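You operate a simulated robot arm through the tools that you are given. There is no shell and no other tool. Be economical: measure what you need, move in short steps, check, and stop when the job is done.

You run a simulated robot arm. Do the job below in one go: nothing can be reset, and whatever is moved stays where it is left.

JOB
Take the damson mould and put it on top of the green dome. Put the orange scoop on the back bar top away on the store shelf three. Put the cream cloth on the back bar top away on the top of the wipes shelf. Press the red key two times. Put the purple cloth on top of the white napkin holder. Take the corn bag and leave it on the blue tray. Close the tubs drawer. Put the white cup on the bar top away on the back bar top. Any order will do. Set down upright: damson mould, corn bag.
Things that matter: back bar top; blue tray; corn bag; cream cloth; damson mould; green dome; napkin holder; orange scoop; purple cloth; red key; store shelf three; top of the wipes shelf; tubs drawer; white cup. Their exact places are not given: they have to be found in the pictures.

Only the result counts: the job must be done as asked and must still hold three seconds after the hand-in. Knocking over, shifting, dropping, spilling or breaking anything else fails it. Flat cloth is picked up by pressing the open fingertips on it (5 to 10 N) and closing them slowly along it; thin cloth reads only 2 to 8 mm in the jaws.

ROBOT AND FRAMES
A 7-joint arm with a fingered hand on a trunk, on a base that drives. Base frame: it is fixed to the floor where the robot stands at the start and does not move with it; the origin is under the middle of the robot, x ahead of it, y to its left, z up; the surface under the hand at the start is at about z = 0.9. Readings come in m, rad, newtons and seconds.
Its first joint turns from -2.897 to 2.897 rad. Places, roughly: back bar top [0.7, 1.6, 0.9]; blue tray [-1.5, 2, 1]; corn bag [-1.5, 2.25, 1]; cream cloth (10x5x3 cm) [0.9, 1.2, 0.9]; damson mould [0.5, 0, 1]; green dome (22x22x13 cm) [0.7, 0.5, 1]; napkin holder (11x15x6 cm) [-1.4, 3.8, 1]; orange scoop (17x6x4 cm) [0.6, 0.9, 0.9]; purple cloth (10x5x3 cm) [-1.4, 1.7, 1]; red key [-1.3, 1.4, 1.1]; store shelf three [-5.1, -5.5, 1]; top of the wipes shelf [0.7, -0.9, 0.5]; tubs drawer [-1.1, 2.3, 0.5]; white cup [-1.5, 2.75, 1]. Payload 4 kg.
The tool frame sits at the grasp point between the pads (the TCP): z along the fingers, y along the line on which they close. The tips reach 0.03 m beyond it. The gripper opens to 0.104 m. The gripper's body begins 0.035 m behind the TCP. The gripper is a hand of 4 fingers: y runs from the thumb to the fingers, the wrist lies at [-0.015, -0.113, -0.19] in the tool frame, and closing takes about 1.5 s.
Orientation is told as [roll, pitch, yaw] about the base's x, y, z axes, in that order, counted from this pose: with the fingers straight down and the wrist toward the robot, the tool's x, y and z point along [0, 1, 0], [1, 0, 0] and [0, 0, -1] of the base frame.

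CONTROLS
- The arm moves only by the tool step_arm. Its argument "moves" is a list of rows, each an object (a shift or turn left out is 0, a gripper value left out holds the last) with "xyz": the shift along the tool's x, y, z in units of 20 mm (1.0 is 20 mm), a list of three; "rotation": the turn, a rotation vector about the tool's x, y, z in units of 6 degrees (1.0 is 6 degrees), a list of three; "gripper": the finger opening in m, from 0 to 0.104. In form: [{"xyz": [x, y, z], "rotation": [ax, ay, az], "gripper": gripper}, ...]. A call has 1 to 20 rows; each row shifts and turns the commanded pose from where the row before left it, along the tool's axes as they then stand. A call with a number of a shift or a turn outside -1 to 1 is refused whole. A row lasts 0.2 s, in which the tool goes at most 0.05 m and 0.15 rad; a call with a longer step from one row to the next is refused whole, and so is a gripper value outside its range. Where a pose cannot be reached the arm comes as near as it can. A force on the tool above 40 N (or 10 N above the force at the start of the call, whichever is more), or a blocked arm, ends the call early, and 0.2 s more pass. The fingers move at their own pace (about 0.153 m/s each) and stop on an object; they squeeze with about 25 N. The grip force told is the motor's: it shows also when the fingers shut on nothing. Time passes only in rows, and 0.2 s behind the last, so rows that do not move let the fingers close. It gives the time, the measured TCP pose, the force on the tool (base axes), the opening and the grip force at its end, in the units of the frame above (readings bear some noise), with the torque about the TCP (base axes, N m) and any sound that the robot's microphone picked up, and new pictures: "views" is both (left out), scene, wrist or none.
- Cameras (640 x 400 px; columns grow to the right, rows downward): "scene" is now at [0.3312, 0.1837, 1.2497]; the picture's right is [-0.20, -0.98, 0.00], its down [-0.36, 0.07, -0.93] and it looks along [0.91, -0.18, -0.36] (base axes); focal length 214 px, centre (320, 200). "wrist" rides on the gripper at [0.061, -0.092, -0.13] in the tool frame; the picture's right is [-0.81, 0.28, -0.52], its down [-0.53, -0.71, 0.46] and it looks along [-0.24, 0.64, 0.72] (tool axes); focal length 275 px, centre (320, 200).
- drive_base(legs): drives the robot by 1 to 6 legs, each [ahead, left, turn to the left] in m, m and rad, along the robot's own axes; the way and the turn of a leg run together, so that a leg with both is an arc; at most 1.5 m and 3.142 rad a leg. The arm and the cameras ride along, it lands a little off, and it stops where it bumps. It gives what a move gives, and a new picture of the scene camera.
- grasp_type(shape): the hand has 4 fingers and takes this shape, open, in about a second: jaw (thumb against the fingers, like two jaws); tri (thumb and two fingers); tip (a fingertip pinch); poke (one finger out to press); point (the index stretched); flat (the hand flat); cup (the hand cupped); fist (a fist). The gripper value then closes the fingers along that shape, each until it touches; the sizes above hold for jaw. It gives what a move gives, with no picture.
- head_to(pan, tilt): turns the head with the scene camera to pan (to the left, within 2.496 rad either way) and tilt (down, from -0.506 to 1.204), counted from straight ahead of the robot. It gives what a move gives, and a new picture of the scene camera.
- measure_at(camera, pixels): for up to 12 pixels [column, row] of the newest picture of that camera ("zoom" is the newest enlarged one), the place [x, y, z] in the base frame of the surface seen there, good to about 0.002 m. It takes no simulated time.
- enlarge(camera, box): a new picture of the part [left, top, right, bottom] of that camera's present view, enlarged. It takes no simulated time.
- sign_off(): hands the job in; it is judged then, once.

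Go step by step. Measure first, check grasps and placings, and put right what went wrong. The budget is 138 turns and 260 pictures, counting those below and the enlarged ones. Unless the task says otherwise, let go and move clear before handing in.

The tools are called after ">>>" by a JSON object that holds its "name" and its "arguments". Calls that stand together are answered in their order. step_arm: Moves the arm, as the interface text tells. Its arguments: {"type":"object","properties":{"moves":{"type":"array","items":{"type":"object","properties":{"xyz":{"type":"array","items":{"type":"number"}},"rotation":{"type":"array","items":{"type":"number"}},"gripper":{"type":"number"}}}},"views":{"type":"string","enum":["both","scene","wrist","none"]}},"required":["moves"]} The other tools are called the same way: grasp_type (shape) gives the hand a shape; drive_base (legs) drives the base; head_to (pan, tilt) turns the head that bears the scene camera; measure_at (camera, pixels) gives the place of the surface under pixels of a picture; enlarge (camera, box) takes an enlarged picture of a part of a camera's view; sign_off () hands the job in.

At the start:

```text
time_s: 0.0
position: [0.734, -0.0556, 1.2899]
tcp_rot: [0.001, 0.001, 0.0]
wrist_force: [-0.1, 0.1, -0.4]
moment: [0.02, 0.04, 0.02]
width: 0.1038
finger_force: 0.1
shape: jaw
robot x, y, heading: [-0.0006, 0.0007, 0.0]
head pan, tilt: [-0.195, 0.37]
```

scene: 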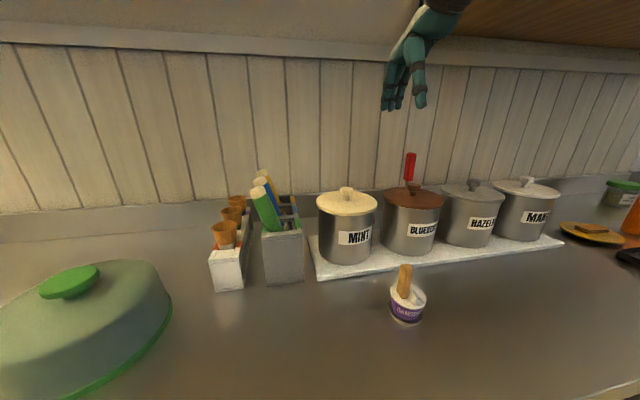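
wrist: 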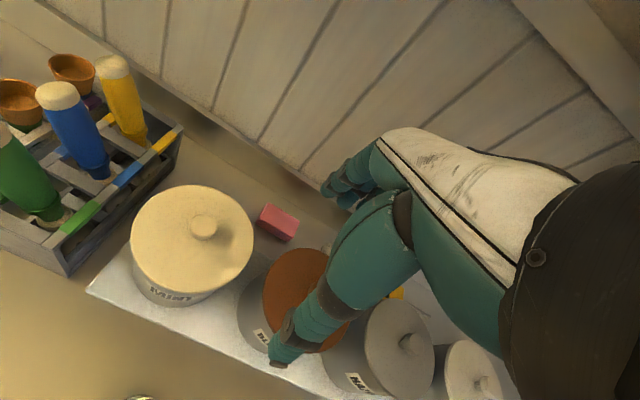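

The damson mould shows at about (405,303) and the green dome at the lower left (70,280). I'll measure both and zoom in.

>>> {"name": "measure_at", "arguments": {"camera": "scene", "pixels": [[405, 310], [404, 268], [403, 285], [405, 322], [415, 292], [70, 278], [50, 285], [92, 270], [120, 290], [165, 320], [430, 330]]}}

>>> {"name": "enlarge", "arguments": {"camera": "scene", "box": [360, 250, 450, 330]}}

>>> {"name": "head_to", "arguments": {"pan": 0.6, "tilt": 0.6}}

```text
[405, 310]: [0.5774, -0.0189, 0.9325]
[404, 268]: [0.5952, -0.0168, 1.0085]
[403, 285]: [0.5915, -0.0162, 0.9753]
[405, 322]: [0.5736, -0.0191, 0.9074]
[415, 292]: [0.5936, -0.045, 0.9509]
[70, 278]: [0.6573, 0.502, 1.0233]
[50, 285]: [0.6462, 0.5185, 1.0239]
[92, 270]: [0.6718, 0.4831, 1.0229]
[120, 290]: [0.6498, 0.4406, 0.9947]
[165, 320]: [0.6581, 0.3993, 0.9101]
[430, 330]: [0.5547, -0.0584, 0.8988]
```

```text
5.00 times, centred on (405, 290) of scene
```

zoom: 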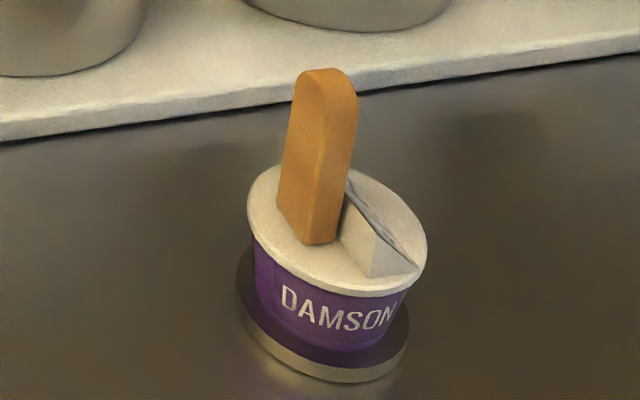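

```text
time_s: 1.1
position: [0.7356, -0.0553, 1.2909]
tcp_rot: [0.001, 0.0, 0.0]
wrist_force: [0.0, 0.4, -0.3]
moment: [-0.03, -0.02, 0.0]
width: 0.1037
finger_force: 0.0
shape: jaw
robot x, y, heading: [-0.0006, 0.0, -0.002]
head pan, tilt: [0.6, 0.6]
```

scene: 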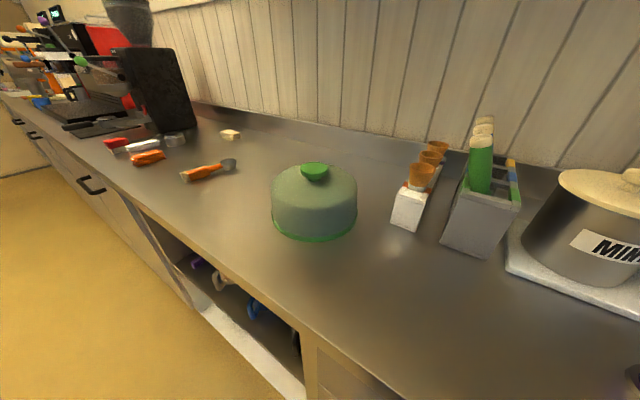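

The dome's knob is flat on top at about z 1.024. I'll measure its edges here, then look closer at the mould.

>>> {"name": "measure_at", "arguments": {"camera": "scene", "pixels": [[315, 164], [302, 168], [327, 168], [315, 173], [315, 176], [314, 169], [272, 205], [356, 205], [315, 238], [205, 172], [229, 134]]}}

>>> {"name": "enlarge", "arguments": {"camera": "scene", "box": [260, 150, 370, 250]}}

>>> {"name": "head_to", "arguments": {"pan": 0.0, "tilt": 0.8}}

>>> {"name": "enlarge", "arguments": {"camera": "scene", "box": [320, 90, 440, 190]}}

```text
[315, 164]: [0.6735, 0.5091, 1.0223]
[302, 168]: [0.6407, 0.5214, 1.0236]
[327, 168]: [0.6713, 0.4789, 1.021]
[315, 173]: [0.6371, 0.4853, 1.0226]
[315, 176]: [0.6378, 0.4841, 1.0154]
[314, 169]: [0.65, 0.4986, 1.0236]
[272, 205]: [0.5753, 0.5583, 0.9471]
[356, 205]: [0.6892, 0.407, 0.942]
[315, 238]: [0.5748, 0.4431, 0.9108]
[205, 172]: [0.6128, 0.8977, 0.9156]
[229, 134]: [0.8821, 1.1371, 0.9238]
```

```text
4.00 times, centred on (315, 200) of scene
```

zoom: 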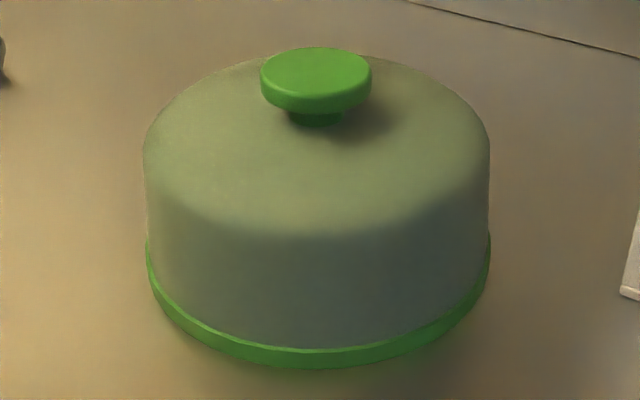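

```text
time_s: 2.1
position: [0.7342, -0.054, 1.291]
tcp_rot: [-0.001, 0.0, 0.0]
wrist_force: [-0.2, -0.1, 0.2]
moment: [0.01, -0.01, 0.02]
width: 0.1036
finger_force: 0.0
shape: jaw
robot x, y, heading: [0.0019, -0.0012, 0.0]
head pan, tilt: [0.0, 0.799]
```

scene: 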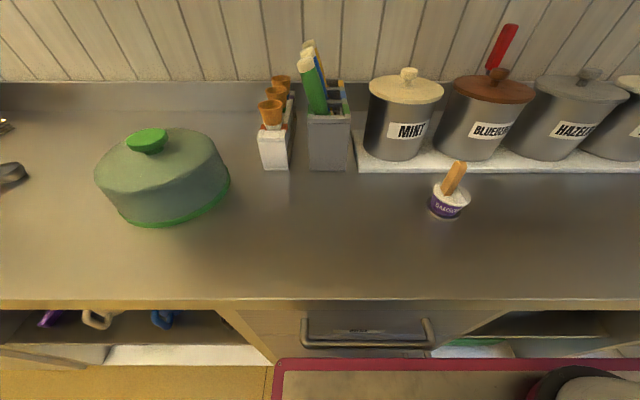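

```text
4.00 times, centred on (380, 140) of scene
```

zoom: 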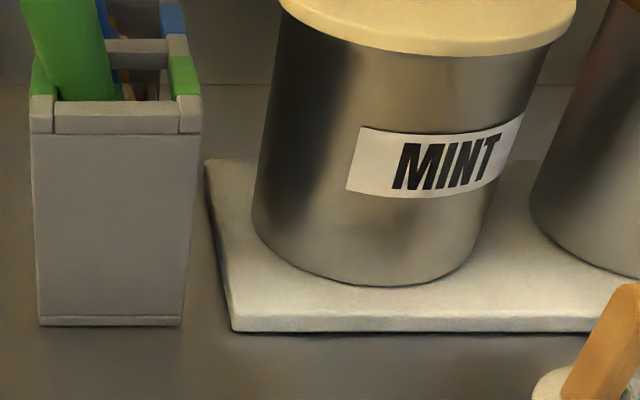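

The mould is now at (450,195); the knob is centred near (0.656, 0.500, 1.023). I'll zoom on the mould and measure its rim.

>>> {"name": "enlarge", "arguments": {"camera": "scene", "box": [410, 145, 490, 225]}}

>>> {"name": "measure_at", "arguments": {"camera": "scene", "pixels": [[435, 192], [469, 197], [450, 204], [445, 217], [432, 210], [456, 163], [464, 164], [447, 193], [460, 187], [450, 178]]}}

```text
5.00 times, centred on (450, 185) of scene
```

zoom: 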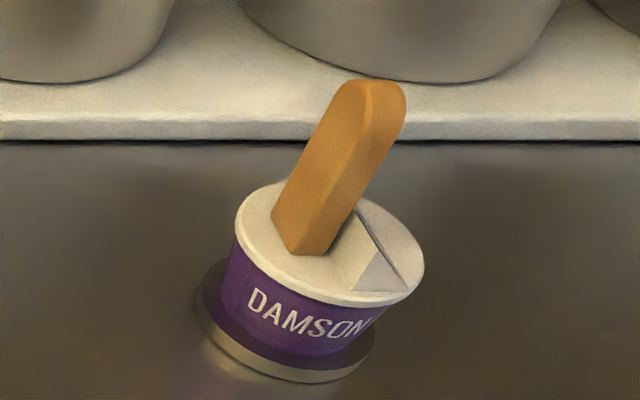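

```text
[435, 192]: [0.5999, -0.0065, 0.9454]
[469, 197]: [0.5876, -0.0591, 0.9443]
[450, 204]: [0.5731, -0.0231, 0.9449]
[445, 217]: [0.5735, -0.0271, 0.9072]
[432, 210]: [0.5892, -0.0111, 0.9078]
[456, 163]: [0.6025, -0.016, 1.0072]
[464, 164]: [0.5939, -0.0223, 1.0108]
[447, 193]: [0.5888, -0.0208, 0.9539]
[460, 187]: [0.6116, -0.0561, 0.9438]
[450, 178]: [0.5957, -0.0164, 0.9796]
```

I'll take the stick as the grip point, so I need its faces' orientation. Measuring on the zoom.

>>> {"name": "measure_at", "arguments": {"camera": "zoom", "pixels": [[320, 140], [345, 150], [360, 150], [388, 150], [300, 170], [322, 215], [335, 215], [345, 215], [378, 84], [398, 88], [380, 270], [335, 190]]}}

>>> {"name": "head_to", "arguments": {"pan": -0.6, "tilt": 0.7}}

```text
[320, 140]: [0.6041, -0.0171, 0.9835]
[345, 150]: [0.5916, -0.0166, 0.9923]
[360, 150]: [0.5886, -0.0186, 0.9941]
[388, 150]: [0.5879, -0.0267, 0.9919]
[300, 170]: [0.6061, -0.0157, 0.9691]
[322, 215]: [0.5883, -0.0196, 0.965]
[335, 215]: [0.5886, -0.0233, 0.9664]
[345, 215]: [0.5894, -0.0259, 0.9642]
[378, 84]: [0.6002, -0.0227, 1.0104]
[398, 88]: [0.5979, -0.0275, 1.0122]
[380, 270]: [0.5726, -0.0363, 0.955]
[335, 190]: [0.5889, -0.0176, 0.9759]
```

```text
time_s: 3.1
position: [0.7349, -0.0553, 1.2911]
tcp_rot: [0.001, 0.0, -0.001]
wrist_force: [-0.9, -0.3, -0.3]
moment: [0.0, -0.01, 0.01]
width: 0.1033
finger_force: 0.1
shape: jaw
robot x, y, heading: [0.0054, -0.001, 0.001]
head pan, tilt: [-0.6, 0.7]
```

scene: 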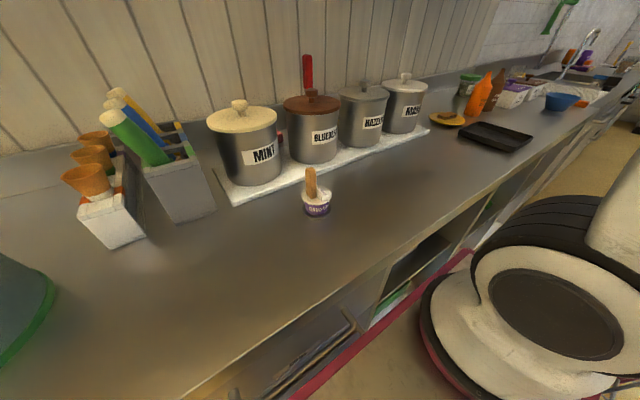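

The stick is aligned with the axes, centred at (0.598, -0.022), thin (11 mm) along y, with its top at z 1.011. I'll move above it and yaw +90° so the jaws close along y.

>>> {"name": "step_arm", "arguments": {"moves": [{"xyz": [0.236, -0.98, 0]}, {"xyz": [0.236, -0.98, 0]}, {"xyz": [0.236, -0.98, 0]}, {"xyz": [0.236, -0.98, 0]}, {"xyz": [0.236, -0.98, 0]}, {"xyz": [0.236, -0.98, 0]}, {"xyz": [0.236, -0.98, 0]}, {"xyz": [0, 0, 0.5], "rotation": [0, 0, -1]}, {"xyz": [0, 0, 0.5], "rotation": [0, 0, -1]}, {"xyz": [0, 0, 0.5], "rotation": [0, 0, -1]}, {"xyz": [0, 0, 0.5], "rotation": [0, 0, -1]}, {"xyz": [0, 0, 0.5], "rotation": [0, 0, -1]}, {"xyz": [0, 0, 0.5], "rotation": [0, 0, -1]}, {"xyz": [0, 0, 0.5], "rotation": [0, 0, -1]}, {"xyz": [0, 0, 0.5], "rotation": [0, 0, -1]}, {"xyz": [0, 0, 0.5], "rotation": [0, 0, -1]}, {"xyz": [0, 0, 0.5], "rotation": [0, 0, -1]}, {"xyz": [0, 0, 0.5], "rotation": [0, 0, -1]}, {"xyz": [0, 0, 0.5], "rotation": [0, 0, -1]}, {"xyz": [0, 0, 0], "rotation": [0, 0, -1]}], "views": "none"}}

>>> {"name": "step_arm", "arguments": {"moves": [{"rotation": [0, 0, -1]}, {"rotation": [0, 0, -1]}, {"xyz": [0, 0, 0]}], "views": "both"}}

```text
time_s: 7.3
position: [0.5975, -0.0231, 1.1708]
tcp_rot: [0.0, -0.003, 1.361]
wrist_force: [-0.3, 0.1, 0.1]
moment: [-0.03, 0.01, -0.02]
width: 0.1036
finger_force: 0.0
shape: jaw
robot x, y, heading: [-0.0005, -0.0017, 0.004]
head pan, tilt: [-0.6, 0.7]
```

```text
time_s: 8.1
position: [0.5976, -0.0217, 1.1707]
tcp_rot: [0.001, 0.0, 1.571]
wrist_force: [0.9, 0.2, -0.5]
moment: [0.01, 0.05, -0.01]
width: 0.1037
finger_force: 0.0
shape: jaw
robot x, y, heading: [0.002, 0.0021, -0.0]
head pan, tilt: [-0.6, 0.7]
```

scene: 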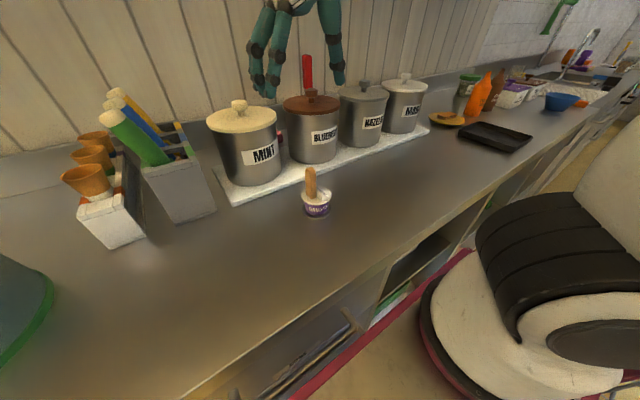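
wrist: 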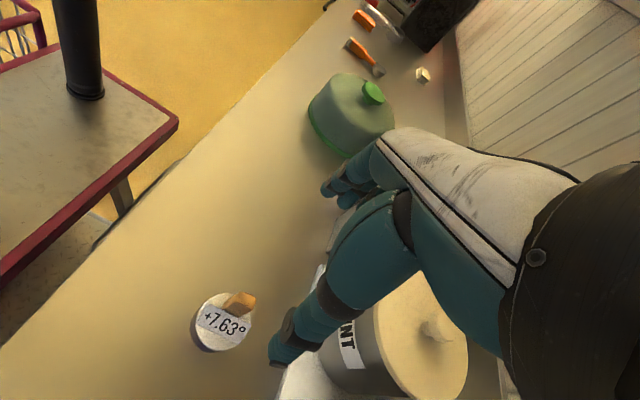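

The hand is straight above the stick. Descend to z 0.99 with a 5 cm opening.

>>> {"name": "step_arm", "arguments": {"moves": [{"xyz": [0, 0, 1], "gripper": 0.06}, {"xyz": [0, 0, 1]}, {"xyz": [0, 0, 1]}, {"xyz": [0, 0, 1]}, {"xyz": [0, 0, 1]}, {"xyz": [0, 0, 1]}, {"xyz": [0, 0, 1]}, {"xyz": [0, 0, 1]}, {"xyz": [0, 0, 1]}, {"xyz": [0, 0, 0]}]}}

>>> {"name": "enlarge", "arguments": {"camera": "scene", "box": [260, 140, 380, 220]}}

```text
time_s: 10.3
position: [0.5986, -0.0222, 0.9893]
tcp_rot: [0.0, 0.001, 1.571]
wrist_force: [0.1, 0.9, -1.1]
moment: [0.01, 0.05, -0.01]
width: 0.0602
finger_force: 0.1
shape: jaw
robot x, y, heading: [-0.0017, -0.0012, -0.006]
head pan, tilt: [-0.6, 0.7]
```

scene: 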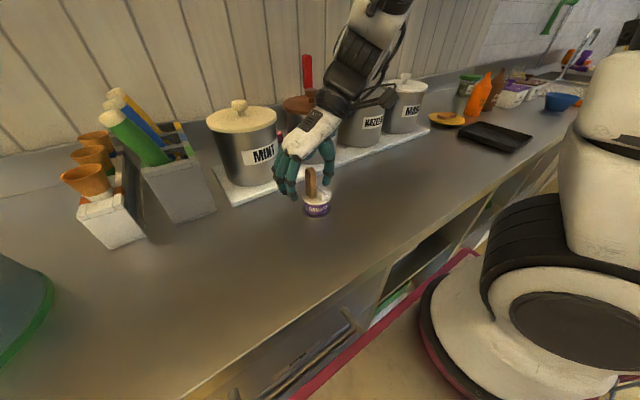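
wrist: 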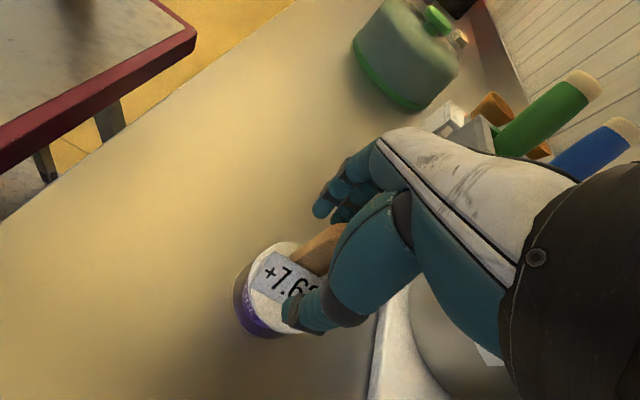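

```text
5.00 times, centred on (320, 180) of scene
```

zoom: 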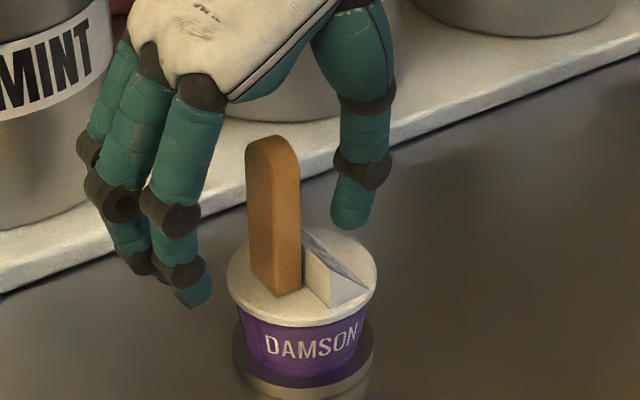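

>>> {"name": "measure_at", "arguments": {"camera": "zoom", "pixels": [[350, 210], [190, 285], [150, 255], [280, 200], [165, 245]]}}

```text
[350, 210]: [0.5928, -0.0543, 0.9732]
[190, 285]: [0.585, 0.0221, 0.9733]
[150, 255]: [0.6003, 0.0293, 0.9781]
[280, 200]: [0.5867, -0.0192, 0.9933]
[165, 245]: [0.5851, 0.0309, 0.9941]
```

The thumb (x≈0.60) and fingers straddle the stick. Close.

>>> {"name": "step_arm", "arguments": {"moves": [{"gripper": 0.03}, {"gripper": 0.02}, {"gripper": 0.0}, {"gripper": 0.0}, {"gripper": 0.0}, {"gripper": 0.0}, {"gripper": 0.0}], "views": "none"}}

>>> {"name": "step_arm", "arguments": {"moves": [{"xyz": [0, 0, -0.5]}, {"xyz": [0, 0, -0.5]}, {"xyz": [0, 0, -1]}, {"xyz": [0, 0, 0]}], "views": "scene"}}

>>> {"name": "enlarge", "arguments": {"camera": "scene", "box": [260, 140, 380, 220]}}

```text
time_s: 11.9
position: [0.5981, -0.0224, 0.9903]
tcp_rot: [0.0, 0.0, 1.57]
wrist_force: [-0.4, -1.2, 4.8]
moment: [-0.18, -0.03, 0.0]
width: 0.0109
finger_force: 25.1
shape: jaw
robot x, y, heading: [-0.0005, 0.0001, -0.002]
head pan, tilt: [-0.6, 0.7]
```

```text
time_s: 12.9
position: [0.5961, -0.0207, 1.0284]
tcp_rot: [0.0, 0.0, 1.57]
wrist_force: [0.5, 0.0, -0.9]
moment: [-0.01, 0.01, 0.02]
width: 0.0103
finger_force: 24.5
shape: jaw
robot x, y, heading: [0.0028, 0.0022, 0.001]
head pan, tilt: [-0.6, 0.7]
```

scene: 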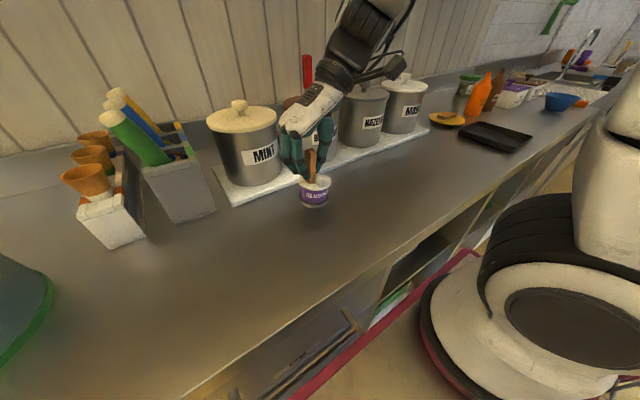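

```text
5.00 times, centred on (320, 180) of scene
```

zoom: 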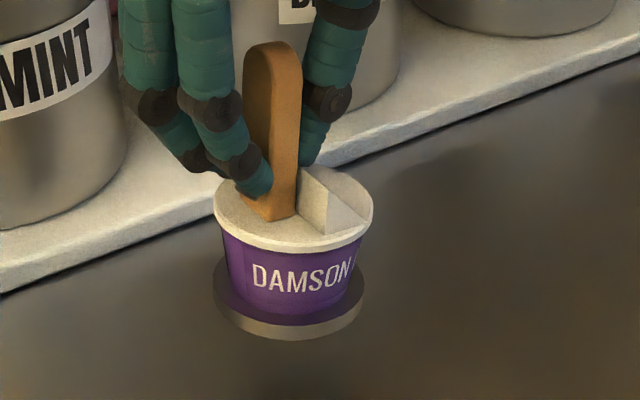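

The cup came up with the stick (grip 24.5 N, width 10 mm). Lifting more and checking.

>>> {"name": "step_arm", "arguments": {"moves": [{"xyz": [0, 0, -1]}, {"xyz": [0, 0, -1]}, {"xyz": [0, 0, -1]}, {"xyz": [0, 0, -1]}, {"xyz": [0, 0, -1]}, {"xyz": [0, 0, -1]}, {"xyz": [0, 0, -1]}, {"xyz": [0, 0, -1]}, {"xyz": [0, 0, -1]}, {"xyz": [0, 0, -1]}, {"xyz": [0, 0, 0]}], "views": "none"}}

>>> {"name": "head_to", "arguments": {"pan": 0.3, "tilt": 0.5}}

>>> {"name": "enlarge", "arguments": {"camera": "scene", "box": [400, 40, 560, 180]}}

```text
time_s: 15.3
position: [0.5986, -0.0221, 1.2298]
tcp_rot: [0.001, 0.0, 1.571]
wrist_force: [-0.1, 0.6, -1.3]
moment: [0.03, 0.0, 0.0]
width: 0.0106
finger_force: 24.4
shape: jaw
robot x, y, heading: [-0.0005, 0.0022, 0.001]
head pan, tilt: [-0.6, 0.7]
```

```text
time_s: 16.5
position: [0.5988, -0.022, 1.2294]
tcp_rot: [-0.001, 0.0, 1.571]
wrist_force: [0.8, -0.6, -2.1]
moment: [0.02, 0.02, 0.01]
width: 0.0104
finger_force: 24.8
shape: jaw
robot x, y, heading: [0.002, -0.0005, 0.002]
head pan, tilt: [0.3, 0.499]
```

scene: 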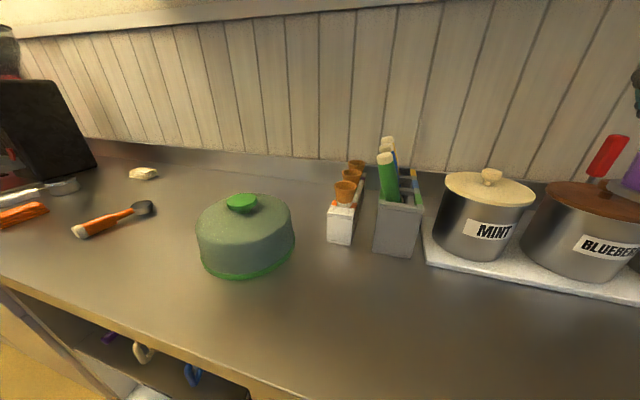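

```text
2.86 times, centred on (480, 110) of scene
```

zoom: 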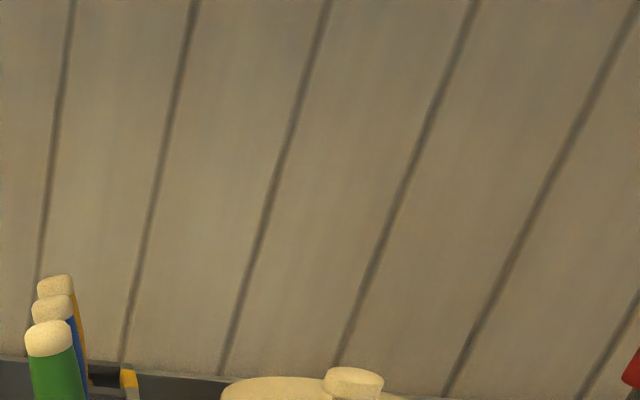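

Clear at z 1.23. Now traverse to above the knob (stick to x 0.656, y 0.511).

>>> {"name": "step_arm", "arguments": {"moves": [{"xyz": [-0.11, 0.987, 0]}, {"xyz": [-0.11, 0.987, 0]}, {"xyz": [-0.11, 0.987, 0]}, {"xyz": [-0.11, 0.987, 0]}, {"xyz": [-0.11, 0.987, 0]}, {"xyz": [-0.11, 0.987, 0]}, {"xyz": [-0.11, 0.987, 0]}, {"xyz": [-0.11, 0.987, 0]}, {"xyz": [-0.11, 0.987, 0]}, {"xyz": [-0.11, 0.987, 0]}, {"xyz": [-0.11, 0.987, 0]}, {"xyz": [-0.11, 0.987, 0]}, {"xyz": [-0.11, 0.987, 0]}, {"xyz": [-0.11, 0.987, 0]}, {"xyz": [-0.11, 0.987, 0]}, {"xyz": [-0.11, 0.987, 0]}, {"xyz": [-0.11, 0.987, 0]}, {"xyz": [-0.11, 0.987, 0]}], "views": "none"}}

>>> {"name": "step_arm", "arguments": {"moves": [{"xyz": [-0.11, 0.987, 0]}, {"xyz": [-0.11, 0.987, 0]}, {"xyz": [-0.11, 0.987, 0]}, {"xyz": [-0.11, 0.987, 0]}, {"xyz": [-0.11, 0.987, 0]}, {"xyz": [-0.11, 0.987, 0]}, {"xyz": [-0.11, 0.987, 0]}, {"xyz": [-0.11, 0.987, 0]}, {"xyz": [-0.11, 0.987, 0]}, {"xyz": [0, 0, 1]}, {"xyz": [0, 0, 1]}, {"xyz": [0, 0, 0]}], "views": "both"}}

>>> {"name": "enlarge", "arguments": {"camera": "scene", "box": [180, 60, 320, 200]}}

```text
time_s: 20.3
position: [0.6357, 0.3324, 1.2296]
tcp_rot: [0.001, -0.001, 1.571]
wrist_force: [-0.3, -0.3, -1.4]
moment: [0.01, -0.01, 0.01]
width: 0.0107
finger_force: 24.8
shape: jaw
robot x, y, heading: [0.0023, 0.0015, 0.002]
head pan, tilt: [0.3, 0.499]
```

```text
time_s: 22.9
position: [0.6565, 0.5097, 1.1909]
tcp_rot: [-0.001, -0.001, 1.57]
wrist_force: [0.1, 0.5, -1.3]
moment: [0.03, 0.02, 0.02]
width: 0.0107
finger_force: 25.1
shape: jaw
robot x, y, heading: [0.0024, -0.0008, 0.0]
head pan, tilt: [0.3, 0.499]
```

scene: 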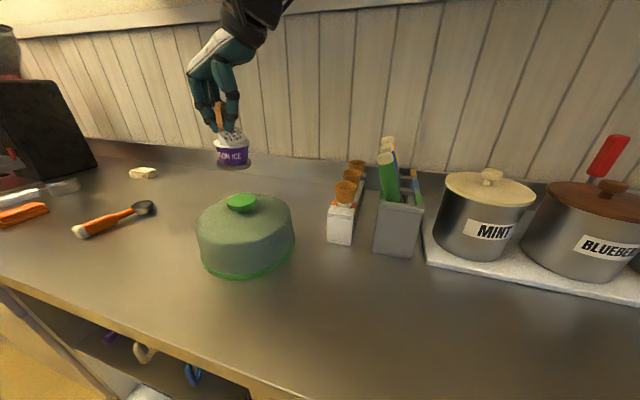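
wrist: 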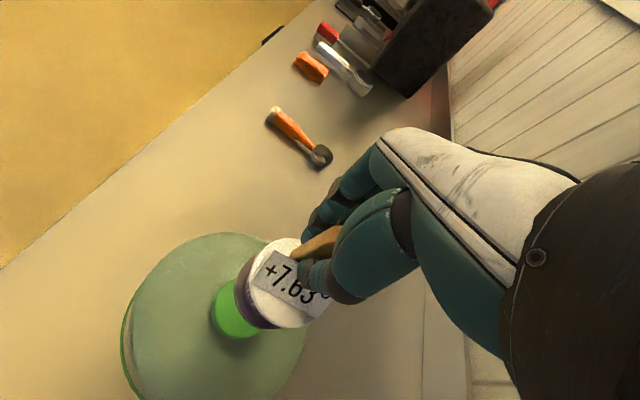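

```text
2.86 times, centred on (250, 130) of scene
```

zoom: 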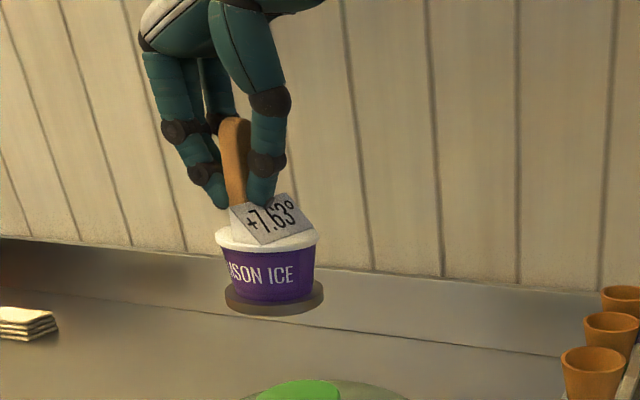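

The mould hangs upright over the dome. Measuring its foot disc and bottom.

>>> {"name": "measure_at", "arguments": {"camera": "zoom", "pixels": [[230, 300], [318, 295], [275, 310], [275, 305], [260, 312], [300, 308], [220, 240], [314, 240], [265, 252]]}}

>>> {"name": "measure_at", "arguments": {"camera": "scene", "pixels": [[241, 196], [229, 204], [255, 203], [241, 209], [241, 202]]}}

```text
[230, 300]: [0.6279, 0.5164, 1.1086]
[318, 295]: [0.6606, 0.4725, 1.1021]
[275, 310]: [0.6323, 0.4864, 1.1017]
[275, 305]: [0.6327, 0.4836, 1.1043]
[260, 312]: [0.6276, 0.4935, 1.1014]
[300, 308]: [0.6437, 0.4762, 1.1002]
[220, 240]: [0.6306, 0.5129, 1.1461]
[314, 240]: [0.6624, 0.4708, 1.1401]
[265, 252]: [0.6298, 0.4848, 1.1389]
```

```text
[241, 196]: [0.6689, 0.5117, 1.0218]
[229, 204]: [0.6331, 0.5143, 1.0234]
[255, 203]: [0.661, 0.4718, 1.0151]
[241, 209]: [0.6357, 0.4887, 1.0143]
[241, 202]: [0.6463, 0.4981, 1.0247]
```

The foot disc is centred near (0.655, 0.500), above the knob centre, with its bottom at z≈1.100. Lower 7 cm, then ease down.

>>> {"name": "step_arm", "arguments": {"moves": [{"xyz": [0, 0, 0.7]}, {"xyz": [0, 0, 0.7]}, {"xyz": [0, 0, 0.7]}, {"xyz": [0, 0, 0.7]}, {"xyz": [0, 0, 0.5]}, {"xyz": [0, 0, 0.2]}, {"xyz": [0, 0, 0]}], "views": "scene"}}

>>> {"name": "enlarge", "arguments": {"camera": "scene", "box": [180, 120, 300, 220]}}

```text
time_s: 24.5
position: [0.6569, 0.5096, 1.1208]
tcp_rot: [0.001, -0.001, 1.57]
wrist_force: [0.1, 0.3, -1.6]
moment: [0.02, -0.01, -0.01]
width: 0.0105
finger_force: 25.3
shape: jaw
robot x, y, heading: [0.0014, -0.0016, -0.004]
head pan, tilt: [0.3, 0.499]
```

scene: 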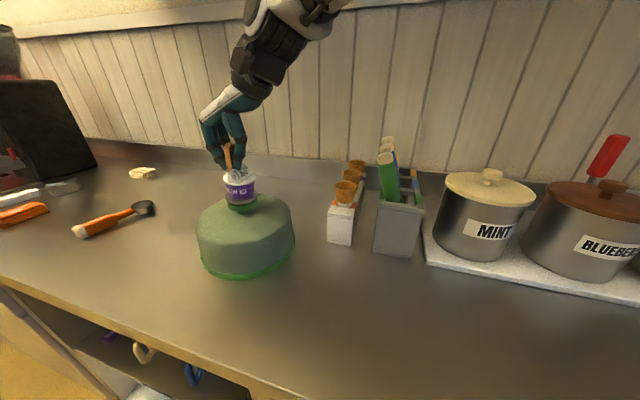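

```text
4.00 times, centred on (240, 170) of scene
```

zoom: 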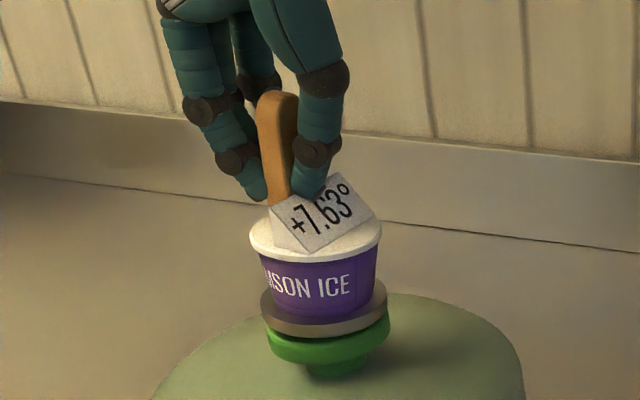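

Well centred over the knob and a few mm above it. Ease down 2 mm at a time.

>>> {"name": "step_arm", "arguments": {"moves": [{"xyz": [0, 0, 0.1]}, {"xyz": [0, 0, 0.1]}, {"xyz": [0, 0, 0]}], "views": "none"}}

>>> {"name": "step_arm", "arguments": {"moves": [{"xyz": [0, 0, 0.05]}, {"xyz": [0, 0, 0.05]}, {"xyz": [0, 0, 0]}], "views": "none"}}

>>> {"name": "step_arm", "arguments": {"moves": [{"xyz": [0, 0, 0.05]}, {"xyz": [0, 0, 0.05]}, {"xyz": [0, 0, 0]}], "views": "none"}}

```text
time_s: 25.3
position: [0.6553, 0.5099, 1.1167]
tcp_rot: [0.001, -0.001, 1.572]
wrist_force: [0.4, -0.6, 0.6]
moment: [-0.02, 0.03, 0.01]
width: 0.0105
finger_force: 24.9
shape: jaw
robot x, y, heading: [-0.0006, 0.0007, -0.002]
head pan, tilt: [0.3, 0.499]
```

```text
time_s: 26.1
position: [0.6554, 0.5105, 1.1147]
tcp_rot: [0.0, -0.002, 1.571]
wrist_force: [-0.7, 1.9, 6.0]
moment: [-0.08, -0.04, -0.02]
width: 0.0106
finger_force: 25.3
shape: jaw
robot x, y, heading: [0.0024, -0.0044, -0.001]
head pan, tilt: [0.3, 0.499]
```

```text
time_s: 26.9
position: [0.657, 0.5103, 1.1128]
tcp_rot: [-0.002, -0.002, 1.57]
wrist_force: [-3.2, 1.9, 18.5]
moment: [-0.25, -0.07, -0.05]
width: 0.0107
finger_force: 24.8
shape: jaw
robot x, y, heading: [-0.001, -0.0051, 0.0]
head pan, tilt: [0.3, 0.499]
```

Contact: the upward force rose to 18 N. Back off 2 mm, open gently and lift.

>>> {"name": "step_arm", "arguments": {"moves": [{"xyz": [0, 0, -0.08]}, {"gripper": 0.02}, {"gripper": 0.035}, {"gripper": 0.05}, {"gripper": 0.06}, {"xyz": [0, 0, -0.5]}, {"xyz": [0, 0, -1]}, {"xyz": [0, 0, -1]}, {"xyz": [0, 0, -1]}, {"xyz": [0, 0, -1]}, {"xyz": [0, 0, -1]}, {"xyz": [0, 0, -1]}, {"xyz": [0, 0, 0]}], "views": "both"}}

>>> {"name": "enlarge", "arguments": {"camera": "scene", "box": [180, 120, 300, 220]}}

```text
time_s: 29.7
position: [0.6573, 0.5104, 1.2439]
tcp_rot: [-0.002, 0.001, 1.571]
wrist_force: [-0.3, 0.7, -1.0]
moment: [-0.01, 0.0, -0.03]
width: 0.0596
finger_force: 0.1
shape: jaw
robot x, y, heading: [-0.0005, -0.0042, -0.002]
head pan, tilt: [0.3, 0.499]
```

scene: 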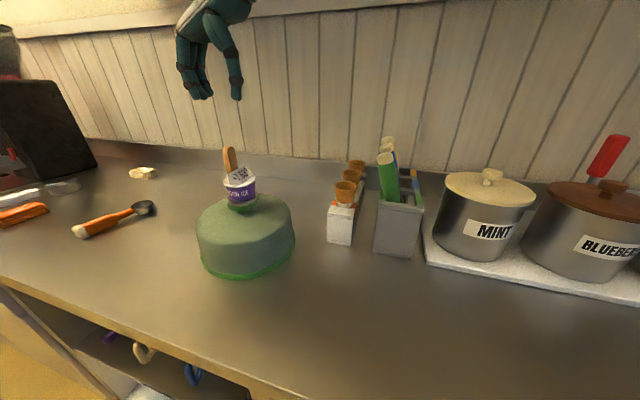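
wrist: 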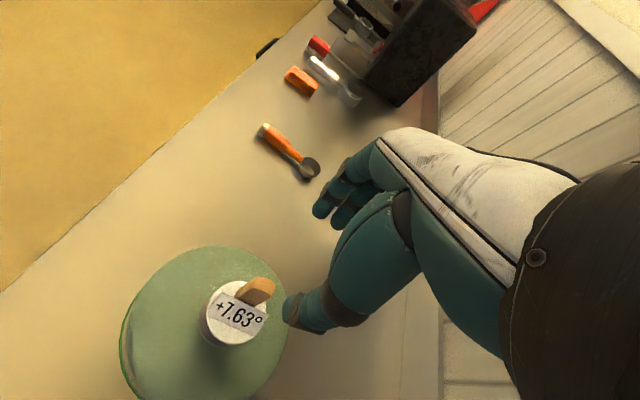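

```text
4.00 times, centred on (240, 170) of scene
```

zoom: 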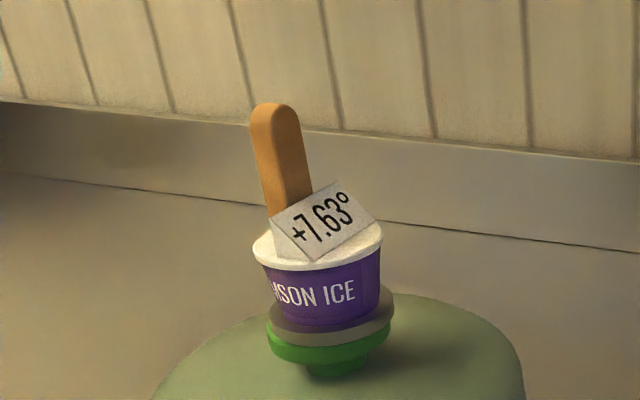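

The mould stands upright on the knob. Before driving left I'll look around for obstacles.

>>> {"name": "head_to", "arguments": {"pan": 1.4, "tilt": 0.5}}

>>> {"name": "head_to", "arguments": {"pan": 2.4, "tilt": 0.4}}

>>> {"name": "head_to", "arguments": {"pan": -1.6, "tilt": 0.5}}

```text
time_s: 31.1
position: [0.6579, 0.511, 1.2429]
tcp_rot: [0.001, -0.001, 1.572]
wrist_force: [0.3, -0.2, 0.2]
moment: [-0.02, 0.01, 0.01]
width: 0.0594
finger_force: 0.0
shape: jaw
robot x, y, heading: [0.0005, -0.0042, -0.002]
head pan, tilt: [1.4, 0.499]
```

scene: 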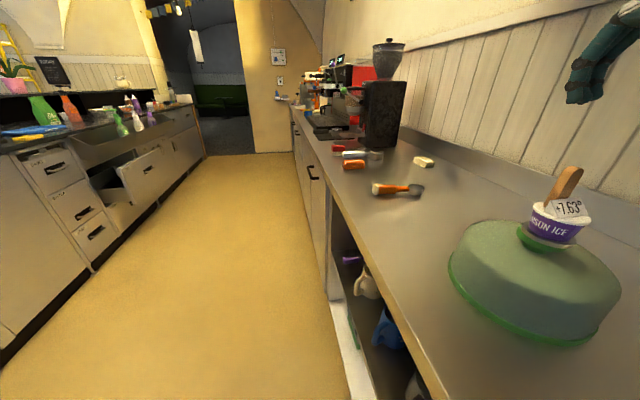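

```text
time_s: 32.3
position: [0.6584, 0.5105, 1.2441]
tcp_rot: [0.001, -0.001, 1.569]
wrist_force: [0.4, -0.4, -0.1]
moment: [0.03, 0.0, -0.01]
width: 0.0596
finger_force: 0.0
shape: jaw
robot x, y, heading: [0.0023, -0.0022, 0.003]
head pan, tilt: [2.4, 0.4]
```

scene: 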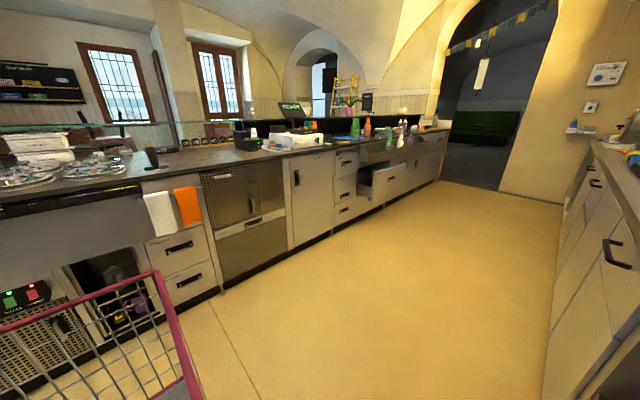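

```text
time_s: 35.6
position: [0.6579, 0.5109, 1.2437]
tcp_rot: [0.001, 0.0, 1.572]
wrist_force: [0.4, -0.8, 0.5]
moment: [-0.02, 0.04, -0.03]
width: 0.0596
finger_force: 0.1
shape: jaw
robot x, y, heading: [-0.0014, -0.0014, 0.001]
head pan, tilt: [-1.6, 0.499]
```

scene: 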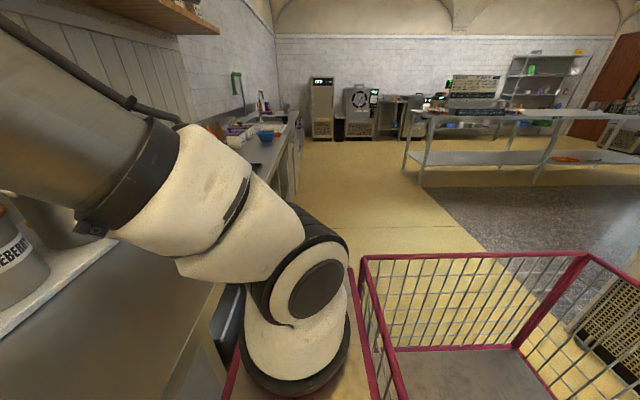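

The robot carries a red-railed basket behind it; I need its extents for driving. Look back-down on both sides.

>>> {"name": "head_to", "arguments": {"pan": -2.49, "tilt": 0.7}}

>>> {"name": "head_to", "arguments": {"pan": 2.49, "tilt": 0.8}}

```text
time_s: 36.8
position: [0.6572, 0.5101, 1.2416]
tcp_rot: [0.0, 0.002, 1.57]
wrist_force: [-1.1, 0.2, 0.9]
moment: [0.0, -0.03, 0.03]
width: 0.0596
finger_force: 0.1
shape: jaw
robot x, y, heading: [0.0002, -0.002, -0.004]
head pan, tilt: [-2.491, 0.7]
```

scene: 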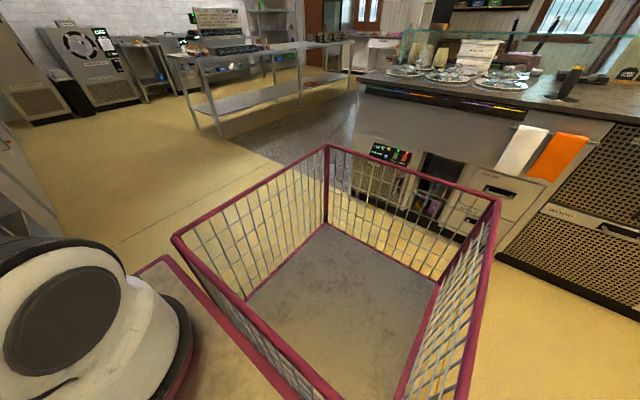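

```text
time_s: 40.7
position: [0.657, 0.5104, 1.2444]
tcp_rot: [-0.001, -0.002, 1.571]
wrist_force: [-0.3, 0.9, -0.9]
moment: [0.01, 0.0, 0.01]
width: 0.0597
finger_force: 0.1
shape: jaw
robot x, y, heading: [-0.0005, 0.0004, -0.003]
head pan, tilt: [2.491, 0.799]
```

scene: 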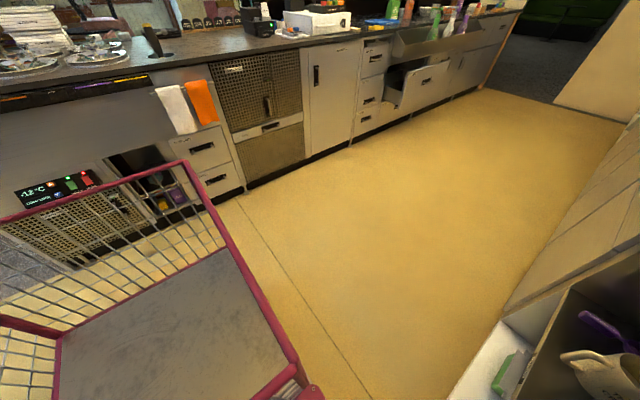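

Measure basket corners and the bar's front face.

>>> {"name": "measure_at", "arguments": {"camera": "scene", "pixels": [[185, 163], [245, 268], [298, 370], [310, 392], [100, 185], [20, 215], [245, 185], [360, 135], [480, 85], [520, 10], [300, 55], [520, 330]]}}

```text
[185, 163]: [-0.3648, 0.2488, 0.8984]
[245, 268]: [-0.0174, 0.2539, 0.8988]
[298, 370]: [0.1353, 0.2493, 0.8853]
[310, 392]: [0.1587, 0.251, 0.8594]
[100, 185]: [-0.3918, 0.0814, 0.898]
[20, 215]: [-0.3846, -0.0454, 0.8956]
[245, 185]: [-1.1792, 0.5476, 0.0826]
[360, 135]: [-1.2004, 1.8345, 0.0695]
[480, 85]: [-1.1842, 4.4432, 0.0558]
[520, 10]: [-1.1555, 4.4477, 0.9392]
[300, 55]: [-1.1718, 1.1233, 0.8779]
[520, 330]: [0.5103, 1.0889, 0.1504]
```

The base is about 0.8 x 0.5 m and the aisle 1.58 m wide. I'll retract the hand in front of the robot, then drive left to the cloth and scoop.

>>> {"name": "step_arm", "arguments": {"moves": [{"xyz": [0.2, -1, 0]}, {"xyz": [0.2, -1, 0]}, {"xyz": [0.2, -1, 0]}, {"xyz": [0.2, -1, 0]}, {"xyz": [0.2, -1, 0]}, {"xyz": [0.2, -1, 0]}, {"xyz": [0.2, -1, 0]}, {"xyz": [0.2, -1, 0]}, {"xyz": [0.2, -1, 0]}, {"xyz": [0.2, -1, 0]}, {"xyz": [0.2, -1, 0]}, {"xyz": [0.2, -1, 0]}, {"xyz": [0.2, -1, 0]}, {"xyz": [0.2, -1, 0]}, {"xyz": [0.2, -1, 0]}, {"xyz": [0.2, -1, 0]}, {"xyz": [0.2, -1, 0]}, {"xyz": [0.2, -1, 0]}, {"xyz": [0.2, -1, 0]}, {"xyz": [0.2, -1, 0]}], "views": "none"}}

>>> {"name": "drive_base", "arguments": {"legs": [[0, 0.95, 0]]}}

>>> {"name": "head_to", "arguments": {"pan": 0.3, "tilt": 0.6}}

```text
time_s: 44.9
position: [0.5765, 0.1095, 1.2433]
tcp_rot: [0.002, -0.001, 1.572]
wrist_force: [0.2, 0.1, 0.2]
moment: [0.03, 0.01, 0.0]
width: 0.0596
finger_force: 0.1
shape: jaw
robot x, y, heading: [-0.001, 0.0, 0.002]
head pan, tilt: [2.491, 0.799]
```

```text
time_s: 49.9
position: [0.5876, 1.0503, 1.2432]
tcp_rot: [0.001, 0.001, 1.552]
wrist_force: [0.3, 0.0, -0.4]
moment: [0.02, 0.03, -0.01]
width: 0.0597
finger_force: 0.0
shape: jaw
robot x, y, heading: [0.0064, 0.9514, -0.017]
head pan, tilt: [2.491, 0.799]
```

scene: 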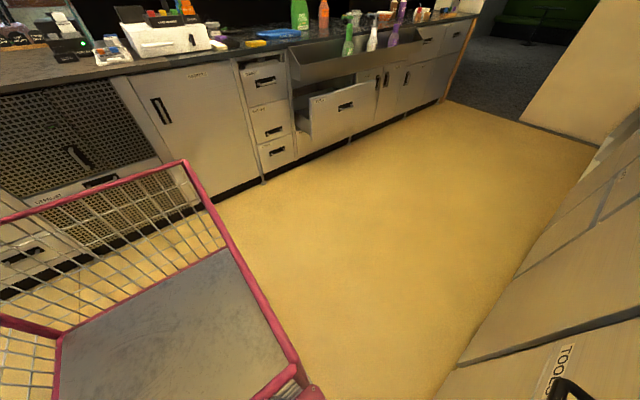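

```text
time_s: 51.9
position: [0.5883, 1.0529, 1.2438]
tcp_rot: [0.002, -0.001, 1.552]
wrist_force: [-0.2, -0.2, -1.2]
moment: [0.02, 0.01, -0.03]
width: 0.0595
finger_force: 0.0
shape: jaw
robot x, y, heading: [0.009, 0.948, -0.014]
head pan, tilt: [0.3, 0.6]
```

scene: 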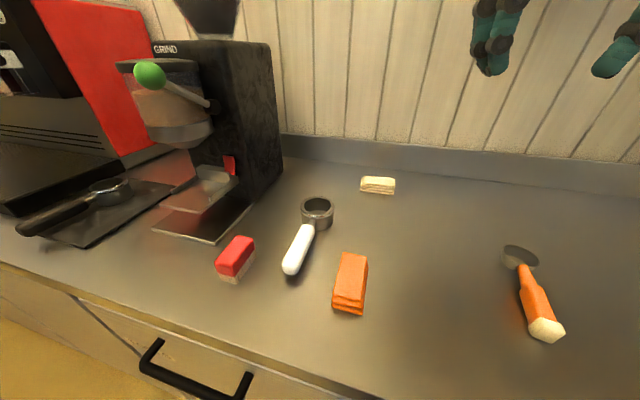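

The cream cloth is at (378,184) and the scoop at (530,290). Zoom and measure both.

>>> {"name": "enlarge", "arguments": {"camera": "scene", "box": [348, 165, 408, 205]}}

>>> {"name": "measure_at", "arguments": {"camera": "scene", "pixels": [[362, 178], [395, 179], [393, 186], [362, 185], [362, 191], [393, 193], [378, 183], [525, 285], [545, 330], [512, 255], [530, 262], [530, 300]]}}

>>> {"name": "measure_at", "arguments": {"camera": "zoom", "pixels": [[150, 135], [480, 145], [480, 215], [150, 205], [160, 270], [470, 285], [320, 175], [320, 300]]}}

```text
10.00 times, centred on (378, 185) of scene
```

zoom: 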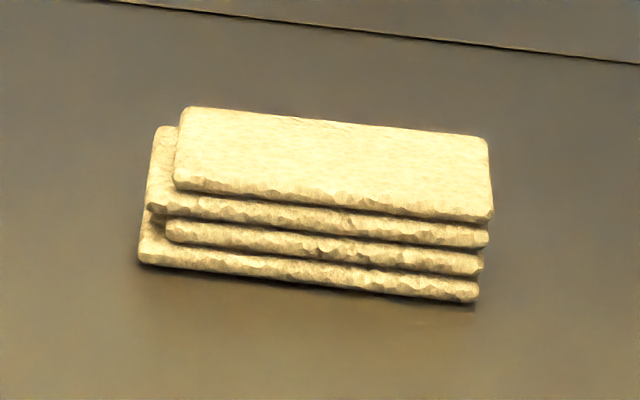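

```text
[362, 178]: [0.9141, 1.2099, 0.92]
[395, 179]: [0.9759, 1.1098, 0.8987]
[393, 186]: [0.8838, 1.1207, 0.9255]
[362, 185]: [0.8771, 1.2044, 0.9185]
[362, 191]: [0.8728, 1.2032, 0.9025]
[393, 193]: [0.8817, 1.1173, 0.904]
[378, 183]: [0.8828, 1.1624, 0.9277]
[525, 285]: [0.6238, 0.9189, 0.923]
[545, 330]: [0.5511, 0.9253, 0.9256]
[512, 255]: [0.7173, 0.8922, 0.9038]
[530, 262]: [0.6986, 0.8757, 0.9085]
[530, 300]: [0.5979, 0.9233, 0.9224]
```

```text
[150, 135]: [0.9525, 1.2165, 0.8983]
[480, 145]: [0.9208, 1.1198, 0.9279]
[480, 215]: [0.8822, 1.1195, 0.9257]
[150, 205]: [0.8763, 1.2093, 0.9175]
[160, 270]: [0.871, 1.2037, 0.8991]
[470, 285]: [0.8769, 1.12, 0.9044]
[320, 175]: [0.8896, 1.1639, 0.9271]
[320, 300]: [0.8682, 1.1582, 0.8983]
```

The cloth is a folded stack spanning x 0.873–0.925 and y 1.113–1.21, top at z 0.928. I'll turn the hand back to yaw 0 so it closes along x, and move over it.

>>> {"name": "step_arm", "arguments": {"moves": [{"rotation": [0, 0, 0.987], "gripper": 0.09}, {"rotation": [0, 0, 0.987]}, {"rotation": [0, 0, 0.987]}, {"rotation": [0, 0, 0.987]}, {"rotation": [0, 0, 0.987]}, {"rotation": [0, 0, 0.987]}, {"rotation": [0, 0, 0.987]}, {"rotation": [0, 0, 0.987]}, {"rotation": [0, 0, 0.987]}, {"rotation": [0, 0, 0.987]}, {"rotation": [0, 0, 0.987]}, {"rotation": [0, 0, 0.987]}, {"rotation": [0, 0, 0.987]}, {"rotation": [0, 0, 0.987]}, {"rotation": [0, 0, 0.987]}, {"xyz": [0, 0, 0]}], "views": "none"}}

>>> {"name": "step_arm", "arguments": {"moves": [{"xyz": [0.34, 0.975, 0.5]}, {"xyz": [0.34, 0.975, 0.5]}, {"xyz": [0.34, 0.975, 0.5]}, {"xyz": [0.34, 0.975, 0.5]}, {"xyz": [0.34, 0.975, 0.5]}, {"xyz": [0.34, 0.975, 0.5]}, {"xyz": [0.34, 0.975, 0.5]}, {"xyz": [0.34, 0.975, 0.5]}, {"xyz": [0.34, 0.975, 0.5]}, {"xyz": [0.34, 0.975, 0.5]}, {"xyz": [0.34, 0.975, 0.5]}, {"xyz": [0.34, 0.975, 0.5]}, {"xyz": [0.34, 0.975, 0.5]}, {"xyz": [0.34, 0.975, 0.5]}, {"xyz": [0.34, 0.975, 0.5]}, {"xyz": [0.34, 0.975, 0.5]}, {"xyz": [0, 0, 0]}], "views": "both"}}

```text
time_s: 55.3
position: [0.5881, 1.0508, 1.2433]
tcp_rot: [0.001, 0.0, -0.001]
wrist_force: [0.5, 0.3, -1.1]
moment: [0.0, 0.02, -0.01]
width: 0.0899
finger_force: 0.1
shape: jaw
robot x, y, heading: [0.0101, 0.9495, -0.016]
head pan, tilt: [0.3, 0.6]
```

```text
time_s: 58.9
position: [0.899, 1.1613, 1.0839]
tcp_rot: [0.001, 0.0, 0.003]
wrist_force: [-0.5, -0.3, 0.3]
moment: [-0.02, -0.03, -0.01]
width: 0.0897
finger_force: 0.1
shape: jaw
robot x, y, heading: [0.0089, 0.9558, -0.021]
head pan, tilt: [0.3, 0.6]
```

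scene: 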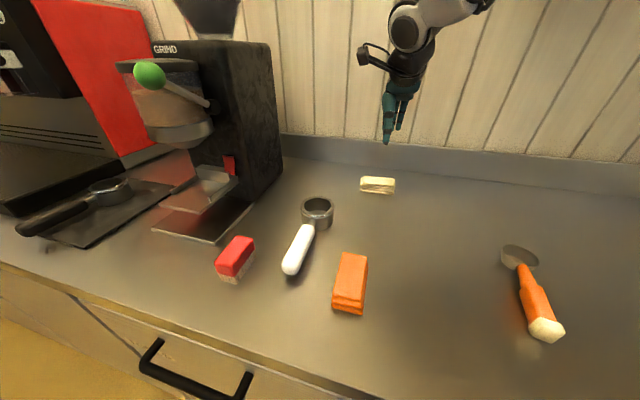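
wrist: 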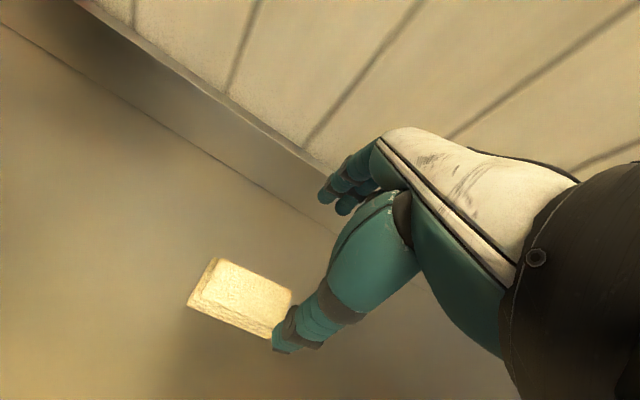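

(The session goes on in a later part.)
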